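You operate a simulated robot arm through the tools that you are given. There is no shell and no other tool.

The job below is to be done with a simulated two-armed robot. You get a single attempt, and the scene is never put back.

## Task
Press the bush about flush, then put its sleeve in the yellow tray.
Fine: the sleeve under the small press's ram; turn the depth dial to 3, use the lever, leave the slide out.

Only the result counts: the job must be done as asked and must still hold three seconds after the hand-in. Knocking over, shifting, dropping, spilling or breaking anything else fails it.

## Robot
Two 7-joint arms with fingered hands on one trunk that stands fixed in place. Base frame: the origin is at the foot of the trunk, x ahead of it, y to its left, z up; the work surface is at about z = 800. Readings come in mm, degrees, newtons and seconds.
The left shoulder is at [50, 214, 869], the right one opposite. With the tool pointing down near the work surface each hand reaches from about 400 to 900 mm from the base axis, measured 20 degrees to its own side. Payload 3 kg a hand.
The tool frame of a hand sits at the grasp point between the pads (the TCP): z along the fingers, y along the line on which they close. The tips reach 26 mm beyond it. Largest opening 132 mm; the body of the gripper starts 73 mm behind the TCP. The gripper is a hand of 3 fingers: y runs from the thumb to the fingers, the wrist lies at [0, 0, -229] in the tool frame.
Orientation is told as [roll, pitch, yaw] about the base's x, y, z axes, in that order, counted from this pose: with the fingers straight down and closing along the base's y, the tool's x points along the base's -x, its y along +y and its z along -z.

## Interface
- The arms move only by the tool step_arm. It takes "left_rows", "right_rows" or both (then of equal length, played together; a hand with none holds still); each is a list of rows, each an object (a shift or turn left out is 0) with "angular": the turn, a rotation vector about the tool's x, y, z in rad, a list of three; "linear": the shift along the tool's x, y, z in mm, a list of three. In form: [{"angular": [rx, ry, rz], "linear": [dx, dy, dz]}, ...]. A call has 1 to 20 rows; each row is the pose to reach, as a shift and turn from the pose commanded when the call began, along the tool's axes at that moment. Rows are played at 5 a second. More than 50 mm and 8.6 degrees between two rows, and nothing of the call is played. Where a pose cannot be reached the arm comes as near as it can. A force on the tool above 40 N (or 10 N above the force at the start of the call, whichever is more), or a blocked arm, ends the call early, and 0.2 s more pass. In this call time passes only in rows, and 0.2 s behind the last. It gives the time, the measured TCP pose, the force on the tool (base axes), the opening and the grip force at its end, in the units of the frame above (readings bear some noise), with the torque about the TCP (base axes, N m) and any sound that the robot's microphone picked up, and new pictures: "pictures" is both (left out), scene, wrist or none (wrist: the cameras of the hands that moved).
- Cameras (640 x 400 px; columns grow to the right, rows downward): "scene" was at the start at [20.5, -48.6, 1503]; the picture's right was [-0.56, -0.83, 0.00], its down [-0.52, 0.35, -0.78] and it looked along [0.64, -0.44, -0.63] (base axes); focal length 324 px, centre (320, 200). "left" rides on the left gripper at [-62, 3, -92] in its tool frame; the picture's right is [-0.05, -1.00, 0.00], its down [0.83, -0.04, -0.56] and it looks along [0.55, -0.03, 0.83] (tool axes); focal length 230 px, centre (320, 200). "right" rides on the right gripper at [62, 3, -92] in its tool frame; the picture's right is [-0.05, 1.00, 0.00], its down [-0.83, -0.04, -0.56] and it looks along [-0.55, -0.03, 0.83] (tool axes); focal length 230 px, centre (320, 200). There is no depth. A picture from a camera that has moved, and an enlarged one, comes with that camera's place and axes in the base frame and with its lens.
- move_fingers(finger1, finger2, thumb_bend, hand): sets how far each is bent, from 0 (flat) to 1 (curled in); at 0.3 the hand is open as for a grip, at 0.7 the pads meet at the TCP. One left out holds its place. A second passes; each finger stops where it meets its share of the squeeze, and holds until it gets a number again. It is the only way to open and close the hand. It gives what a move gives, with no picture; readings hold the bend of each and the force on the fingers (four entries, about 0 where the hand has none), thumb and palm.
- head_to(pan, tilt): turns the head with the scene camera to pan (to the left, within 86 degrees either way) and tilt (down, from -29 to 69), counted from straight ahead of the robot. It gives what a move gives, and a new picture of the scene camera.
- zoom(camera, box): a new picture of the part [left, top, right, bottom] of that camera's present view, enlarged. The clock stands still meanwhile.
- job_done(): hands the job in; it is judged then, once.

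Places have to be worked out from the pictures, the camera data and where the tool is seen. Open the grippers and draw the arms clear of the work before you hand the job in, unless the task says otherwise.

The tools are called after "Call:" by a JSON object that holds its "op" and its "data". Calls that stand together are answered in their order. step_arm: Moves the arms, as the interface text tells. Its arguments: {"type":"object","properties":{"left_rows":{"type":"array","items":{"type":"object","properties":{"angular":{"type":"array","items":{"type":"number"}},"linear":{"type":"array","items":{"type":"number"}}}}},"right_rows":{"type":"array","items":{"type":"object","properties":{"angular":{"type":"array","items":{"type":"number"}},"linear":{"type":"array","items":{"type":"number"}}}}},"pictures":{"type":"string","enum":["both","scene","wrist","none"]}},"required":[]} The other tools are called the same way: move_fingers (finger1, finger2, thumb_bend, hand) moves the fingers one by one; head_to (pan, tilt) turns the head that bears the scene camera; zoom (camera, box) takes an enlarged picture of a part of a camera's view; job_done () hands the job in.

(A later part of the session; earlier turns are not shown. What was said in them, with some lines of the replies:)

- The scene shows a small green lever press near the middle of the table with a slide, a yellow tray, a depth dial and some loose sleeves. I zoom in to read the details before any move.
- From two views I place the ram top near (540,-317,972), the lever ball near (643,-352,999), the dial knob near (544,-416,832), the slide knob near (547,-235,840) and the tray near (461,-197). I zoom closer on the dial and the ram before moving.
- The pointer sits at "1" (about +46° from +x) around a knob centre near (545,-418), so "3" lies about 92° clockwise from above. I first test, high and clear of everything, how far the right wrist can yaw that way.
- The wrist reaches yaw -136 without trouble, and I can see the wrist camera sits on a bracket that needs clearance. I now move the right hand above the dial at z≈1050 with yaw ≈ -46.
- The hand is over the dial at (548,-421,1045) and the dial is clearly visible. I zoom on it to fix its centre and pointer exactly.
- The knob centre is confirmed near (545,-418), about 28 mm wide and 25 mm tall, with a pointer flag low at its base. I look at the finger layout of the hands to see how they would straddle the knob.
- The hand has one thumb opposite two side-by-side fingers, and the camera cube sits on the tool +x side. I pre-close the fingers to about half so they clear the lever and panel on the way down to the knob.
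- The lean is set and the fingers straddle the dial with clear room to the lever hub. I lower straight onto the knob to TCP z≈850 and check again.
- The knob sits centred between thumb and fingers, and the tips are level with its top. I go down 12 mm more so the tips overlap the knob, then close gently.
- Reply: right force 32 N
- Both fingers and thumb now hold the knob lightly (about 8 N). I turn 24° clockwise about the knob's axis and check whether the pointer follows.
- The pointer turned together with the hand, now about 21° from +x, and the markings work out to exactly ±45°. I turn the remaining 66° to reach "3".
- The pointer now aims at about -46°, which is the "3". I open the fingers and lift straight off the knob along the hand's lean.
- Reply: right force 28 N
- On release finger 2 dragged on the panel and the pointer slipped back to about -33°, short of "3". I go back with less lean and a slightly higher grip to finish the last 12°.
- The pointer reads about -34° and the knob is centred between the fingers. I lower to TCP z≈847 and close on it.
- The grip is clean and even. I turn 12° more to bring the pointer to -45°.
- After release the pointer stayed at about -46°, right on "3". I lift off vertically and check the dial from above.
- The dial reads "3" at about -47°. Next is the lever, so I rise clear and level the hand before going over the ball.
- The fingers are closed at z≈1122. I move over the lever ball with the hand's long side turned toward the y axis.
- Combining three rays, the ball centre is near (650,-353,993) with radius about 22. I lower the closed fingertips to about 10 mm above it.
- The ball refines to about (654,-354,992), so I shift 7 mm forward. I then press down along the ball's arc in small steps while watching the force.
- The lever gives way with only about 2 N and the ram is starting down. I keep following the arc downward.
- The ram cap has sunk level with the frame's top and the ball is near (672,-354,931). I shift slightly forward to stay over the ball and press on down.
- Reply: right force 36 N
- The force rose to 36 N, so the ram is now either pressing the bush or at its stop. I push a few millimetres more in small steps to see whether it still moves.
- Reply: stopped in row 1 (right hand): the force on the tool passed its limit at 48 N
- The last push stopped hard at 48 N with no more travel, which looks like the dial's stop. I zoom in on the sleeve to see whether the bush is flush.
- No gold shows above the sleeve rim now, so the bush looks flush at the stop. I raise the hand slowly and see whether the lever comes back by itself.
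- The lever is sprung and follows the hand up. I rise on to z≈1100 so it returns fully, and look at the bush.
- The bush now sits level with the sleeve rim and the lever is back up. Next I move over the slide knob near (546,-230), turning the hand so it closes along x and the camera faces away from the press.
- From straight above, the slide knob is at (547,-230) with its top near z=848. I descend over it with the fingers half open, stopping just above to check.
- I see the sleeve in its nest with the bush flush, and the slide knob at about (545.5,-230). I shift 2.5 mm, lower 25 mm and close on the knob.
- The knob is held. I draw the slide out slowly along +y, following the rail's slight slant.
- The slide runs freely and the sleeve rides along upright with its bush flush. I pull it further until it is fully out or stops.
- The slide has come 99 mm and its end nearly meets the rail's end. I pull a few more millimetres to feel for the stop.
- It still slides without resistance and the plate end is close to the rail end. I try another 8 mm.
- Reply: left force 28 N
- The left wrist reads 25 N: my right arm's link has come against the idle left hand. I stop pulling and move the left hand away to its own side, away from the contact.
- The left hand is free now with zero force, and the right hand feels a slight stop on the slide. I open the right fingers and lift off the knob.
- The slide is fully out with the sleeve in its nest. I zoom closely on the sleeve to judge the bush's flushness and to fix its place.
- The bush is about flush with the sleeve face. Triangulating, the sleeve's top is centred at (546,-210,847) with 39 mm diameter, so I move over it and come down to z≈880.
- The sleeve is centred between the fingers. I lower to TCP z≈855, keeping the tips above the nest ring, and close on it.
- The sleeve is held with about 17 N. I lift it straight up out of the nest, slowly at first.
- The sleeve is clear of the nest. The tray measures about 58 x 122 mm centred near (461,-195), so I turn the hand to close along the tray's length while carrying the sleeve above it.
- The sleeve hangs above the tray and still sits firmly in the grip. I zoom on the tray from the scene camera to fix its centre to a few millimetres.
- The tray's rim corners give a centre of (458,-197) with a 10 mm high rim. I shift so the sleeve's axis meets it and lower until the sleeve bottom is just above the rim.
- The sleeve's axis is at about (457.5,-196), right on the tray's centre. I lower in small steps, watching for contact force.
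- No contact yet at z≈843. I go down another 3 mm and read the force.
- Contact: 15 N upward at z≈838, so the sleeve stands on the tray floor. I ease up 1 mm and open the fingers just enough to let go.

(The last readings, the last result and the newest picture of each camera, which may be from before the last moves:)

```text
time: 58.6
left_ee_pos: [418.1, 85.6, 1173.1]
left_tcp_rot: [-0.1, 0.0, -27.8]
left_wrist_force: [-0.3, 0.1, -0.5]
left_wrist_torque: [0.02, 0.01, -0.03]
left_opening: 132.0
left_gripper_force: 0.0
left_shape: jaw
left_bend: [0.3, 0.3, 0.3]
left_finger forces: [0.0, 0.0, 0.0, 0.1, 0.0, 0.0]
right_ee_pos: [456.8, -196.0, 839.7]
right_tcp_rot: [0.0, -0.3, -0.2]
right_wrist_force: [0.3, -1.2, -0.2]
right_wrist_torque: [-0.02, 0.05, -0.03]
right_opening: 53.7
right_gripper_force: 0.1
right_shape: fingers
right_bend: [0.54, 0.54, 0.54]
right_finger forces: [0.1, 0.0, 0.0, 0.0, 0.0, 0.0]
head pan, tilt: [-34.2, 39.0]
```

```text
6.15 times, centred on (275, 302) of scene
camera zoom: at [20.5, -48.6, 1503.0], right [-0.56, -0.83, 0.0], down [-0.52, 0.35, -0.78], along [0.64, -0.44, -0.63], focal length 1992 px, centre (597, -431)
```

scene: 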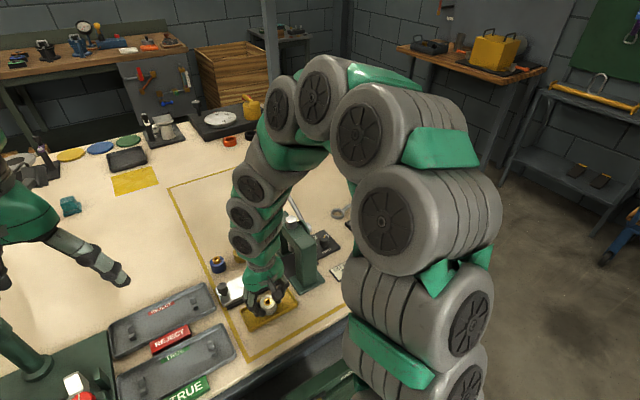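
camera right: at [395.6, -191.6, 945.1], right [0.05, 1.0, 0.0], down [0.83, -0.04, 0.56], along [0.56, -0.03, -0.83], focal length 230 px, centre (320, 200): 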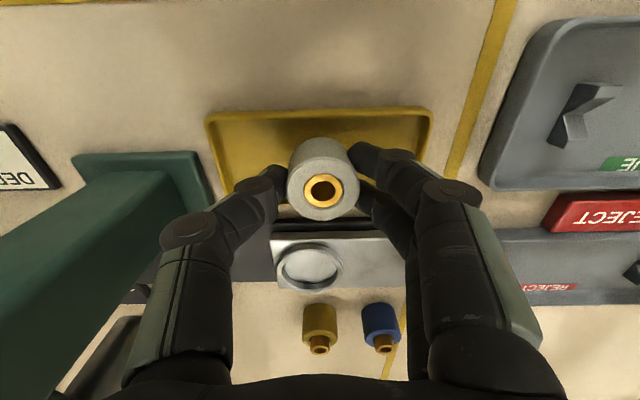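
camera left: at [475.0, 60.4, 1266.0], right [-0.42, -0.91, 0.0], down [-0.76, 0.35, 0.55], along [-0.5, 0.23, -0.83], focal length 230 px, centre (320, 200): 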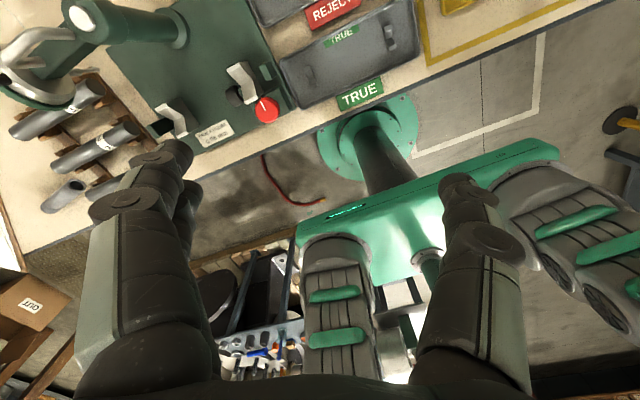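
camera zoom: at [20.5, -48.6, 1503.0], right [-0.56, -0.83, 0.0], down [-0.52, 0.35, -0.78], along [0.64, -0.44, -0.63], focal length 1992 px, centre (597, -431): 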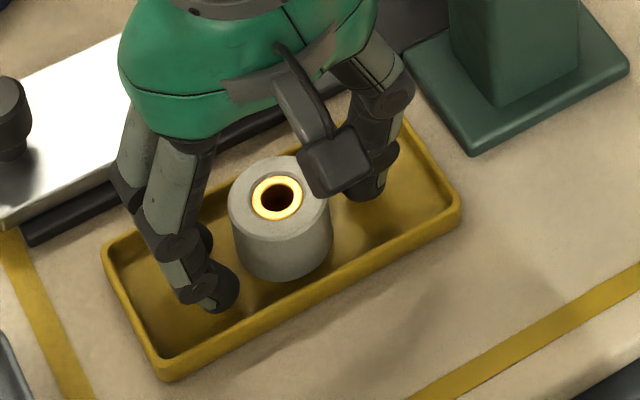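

The sleeve stands free in the tray with the fingers clear on both sides. I lift the hand straight up.

Call:
{"op": "step_arm", "data": {"right_rows": [{"linear": [0, 0, -8]}, {"linear": [0, 0, -20]}, {"linear": [0, 0, -40]}, {"linear": [0, 0, -75]}, {"linear": [0, 0, -115]}, {"linear": [0, 0, -160]}, {"linear": [0, 0, -205]}, {"linear": [0, 0, -250]}], "pictures": "both"}}

Call:
{"op": "zoom", "data": {"camera": "scene", "box": [200, 180, 360, 340]}}

```text
time: 60.4
left_ee_pos: [417.6, 85.5, 1173.7]
left_tcp_rot: [0.1, 0.0, -27.8]
left_wrist_force: [-0.4, 0.1, -0.7]
left_wrist_torque: [-0.01, 0.02, -0.02]
left_opening: 131.9
left_gripper_force: 0.0
left_shape: jaw
left_bend: [0.3, 0.3, 0.3]
left_finger forces: [0.0, 0.0, 0.0, 0.0, 0.0, 0.0]
right_ee_pos: [455.8, -197.9, 1088.0]
right_tcp_rot: [0.0, -0.3, 0.1]
right_wrist_force: [-0.5, 0.1, 0.0]
right_wrist_torque: [0.01, -0.02, -0.01]
right_opening: 54.0
right_gripper_force: 0.0
right_shape: fingers
right_bend: [0.54, 0.54, 0.54]
right_finger forces: [0.1, 0.0, 0.1, 0.0, 0.0, 0.0]
head pan, tilt: [-34.2, 39.0]
camera right: at [394.3, -193.5, 1181.0], right [0.05, 1.0, 0.0], down [0.83, -0.04, 0.56], along [0.56, -0.03, -0.83], focal length 230 px, centre (320, 200)
```

scene: 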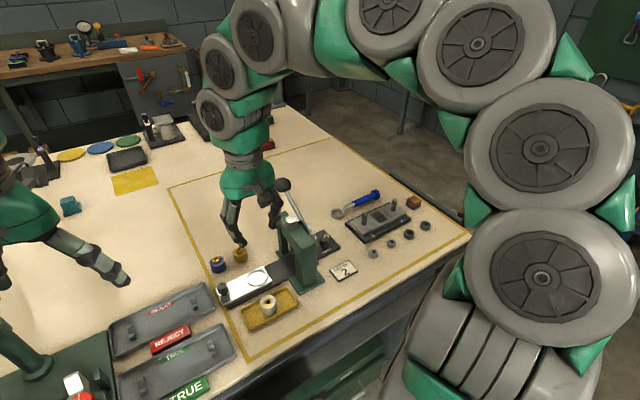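
right: 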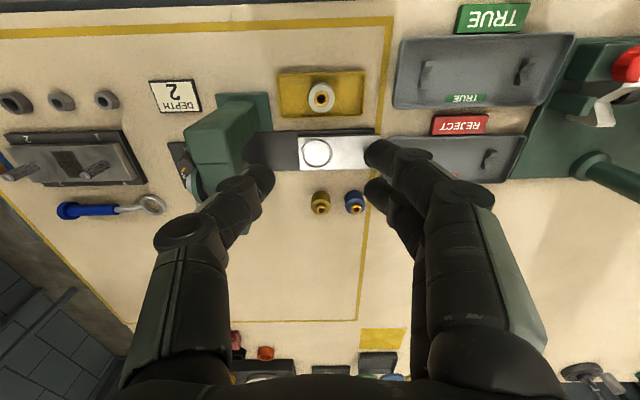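

```text
2.50 times, centred on (280, 260) of scene
camera zoom: at [20.4, -48.6, 1503.0], right [-0.56, -0.83, 0.0], down [-0.52, 0.35, -0.78], along [0.64, -0.44, -0.63], focal length 809 px, centre (420, 50)
```

zoom: 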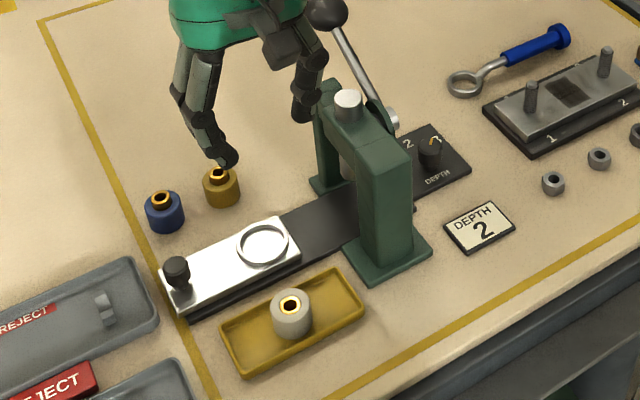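

The sleeve stands in the tray, the slide is out and the rest looks unmoved. I draw the right arm back toward its starting place, clear of the work, and check the dial.

Call:
{"op": "step_arm", "data": {"right_rows": [{"linear": [0, 0, -40]}, {"linear": [6, -10, -80]}, {"linear": [16, -35, -110]}, {"linear": [30, -65, -130]}, {"linear": [45, -98, -145]}, {"linear": [60, -130, -150]}, {"linear": [75, -162, -150]}, {"linear": [92, -198, -150]}], "pictures": "both"}}

Call:
{"op": "move_fingers", "data": {"hand": "right", "finger1": 0.3, "finger2": 0.3, "thumb_bend": 0.3}}

Call:
{"op": "zoom", "data": {"camera": "scene", "box": [290, 210, 370, 290]}}

Call:
{"op": "zoom", "data": {"camera": "right", "box": [200, 30, 480, 220]}}

```text
time: 62.2
left_ee_pos: [417.0, 84.9, 1173.1]
left_tcp_rot: [0.0, 0.0, -27.7]
left_wrist_force: [0.9, -0.3, 0.4]
left_wrist_torque: [0.04, -0.02, 0.02]
left_opening: 131.9
left_gripper_force: 0.1
left_shape: jaw
left_bend: [0.3, 0.3, 0.3]
left_finger forces: [0.0, 0.0, 0.0, 0.1, 0.0, 0.0]
right_ee_pos: [365.1, -395.5, 1240.0]
right_tcp_rot: [-0.1, -0.4, 0.1]
right_wrist_force: [0.2, 0.2, -0.8]
right_wrist_torque: [0.04, -0.01, -0.03]
right_opening: 53.9
right_gripper_force: 0.0
right_shape: fingers
right_bend: [0.54, 0.54, 0.54]
right_finger forces: [0.0, 0.1, 0.1, 0.1, 0.1, 0.1]
head pan, tilt: [-34.2, 39.0]
camera right: at [302.8, -392.4, 1331.3], right [0.05, 1.0, 0.0], down [0.83, -0.04, 0.56], along [0.56, -0.03, -0.83], focal length 230 px, centre (320, 200)
```

scene: 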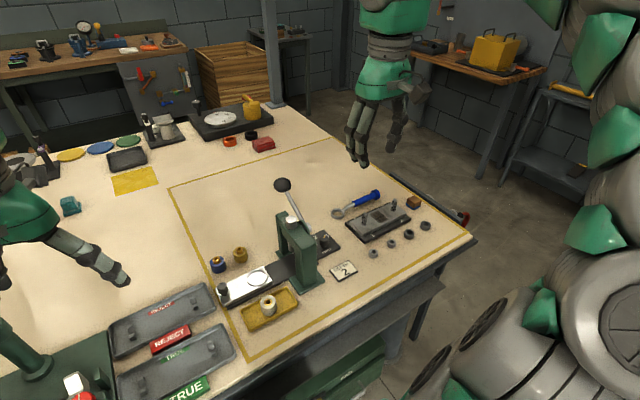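
right: 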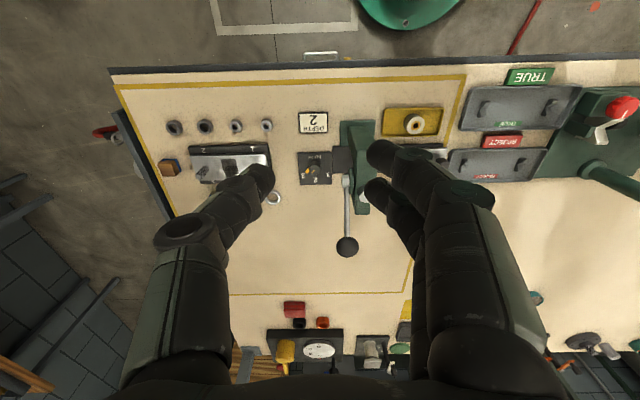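

```text
time: 63.2
left_ee_pos: [418.9, 85.5, 1172.5]
left_tcp_rot: [0.0, 0.0, -27.8]
left_wrist_force: [0.6, -0.7, -0.8]
left_wrist_torque: [0.0, 0.05, 0.02]
left_opening: 131.9
left_gripper_force: 0.0
left_shape: jaw
left_bend: [0.3, 0.3, 0.3]
left_finger forces: [0.1, 0.0, 0.1, 0.0, 0.0, 0.1]
right_ee_pos: [363.8, -396.1, 1239.1]
right_tcp_rot: [-0.1, -0.3, 0.0]
right_wrist_force: [-0.2, 0.4, -0.5]
right_wrist_torque: [-0.03, -0.01, -0.01]
right_opening: 134.0
right_gripper_force: 0.1
right_shape: fingers
right_bend: [0.3, 0.3, 0.3]
right_finger forces: [0.0, 0.0, 0.0, 0.0, 0.0, 0.1]
head pan, tilt: [-34.2, 39.0]
```

```text
5.00 times, centred on (330, 250) of scene
camera zoom: at [20.5, -48.6, 1503.0], right [-0.56, -0.83, 0.0], down [-0.52, 0.35, -0.78], along [0.64, -0.44, -0.63], focal length 1618 px, centre (270, -50)
```

zoom: 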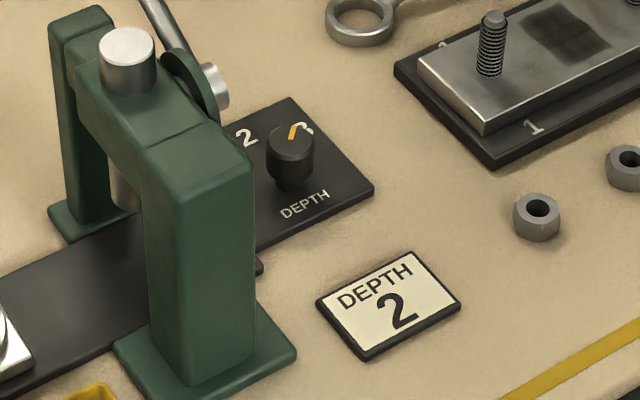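

```text
2.11 times, centred on (340, 125) of right
camera zoom: at [302.8, -392.2, 1331.4], right [0.05, 1.0, 0.0], down [0.83, -0.04, 0.56], along [0.56, -0.03, -0.83], focal length 484 px, centre (278, 358)
```

zoom: 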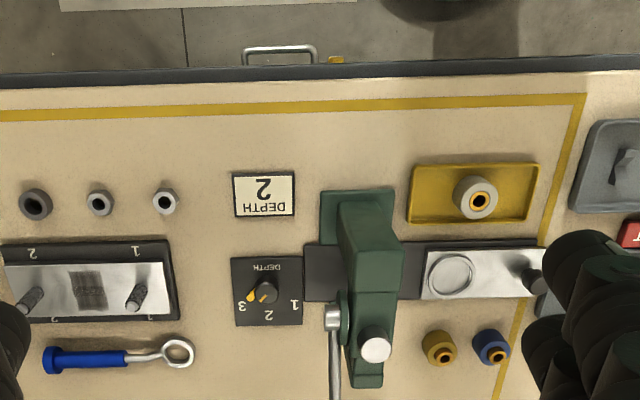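

The dial reads "3", the slide is out and everything else is in place. One last close look at the bush in the tray before handing in.

Call:
{"op": "zoom", "data": {"camera": "scene", "box": [250, 285, 290, 325]}}

Call:
{"op": "zoom", "data": {"camera": "right", "box": [390, 105, 440, 140]}}

```text
10.00 times, centred on (270, 305) of scene
camera zoom: at [20.5, -48.6, 1503.0], right [-0.56, -0.83, 0.0], down [-0.52, 0.35, -0.78], along [0.64, -0.44, -0.63], focal length 3236 px, centre (820, -850)
```

zoom: 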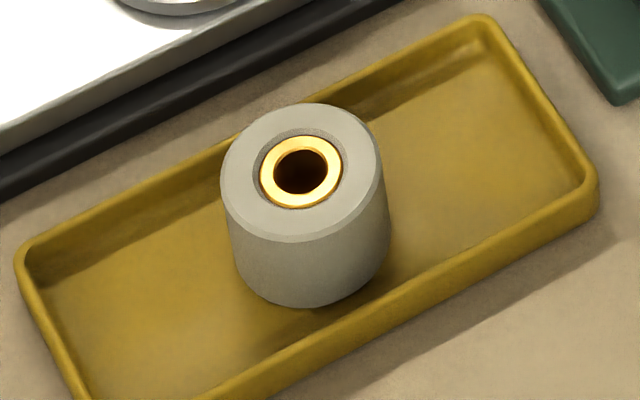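

```text
11.43 times, centred on (415, 122) of right
camera zoom: at [302.8, -392.2, 1331.4], right [0.05, 1.0, 0.0], down [0.83, -0.04, 0.56], along [0.56, -0.03, -0.83], focal length 2629 px, centre (-766, 1086)
```

zoom: 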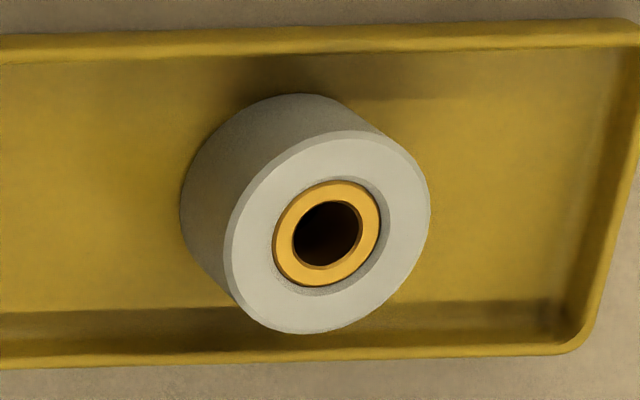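

The bush sits about flush in the upright sleeve in the yellow tray. The dial is on 3, the lever is back up, the slide is out, and both hands are open and clear, so I hand the job in.

Call:
{"op": "job_done", "data": {}}

```text
The job is handed in.
```

The bush is pressed about flush, and its sleeve is standing in the yellow tray. I've handed the job in, but I haven't seen the verdict.

- **Dial:** it is set to 3, as you asked. My first turn slipped back on release, so I re-gripped the dial and set it again. A card on the table says "DEPTH 2"; I followed your instruction instead.
- **Press:** I pushed the lever down to a hard stop at about 48 N, and it sprang back up by itself. Close-up pictures show the bush level with the sleeve's face.
- **Slide:** it is pulled out about 111 mm, with its end roughly level with the end of the rail, and left there.
- **Contact between the arms:** during the pull, the right arm pressed against the idle left hand, reaching about 25 N. I moved the left hand aside, and it touched nothing else.

In the last pictures everything else on the table looked unmoved. Both hands are open and clear of the work.
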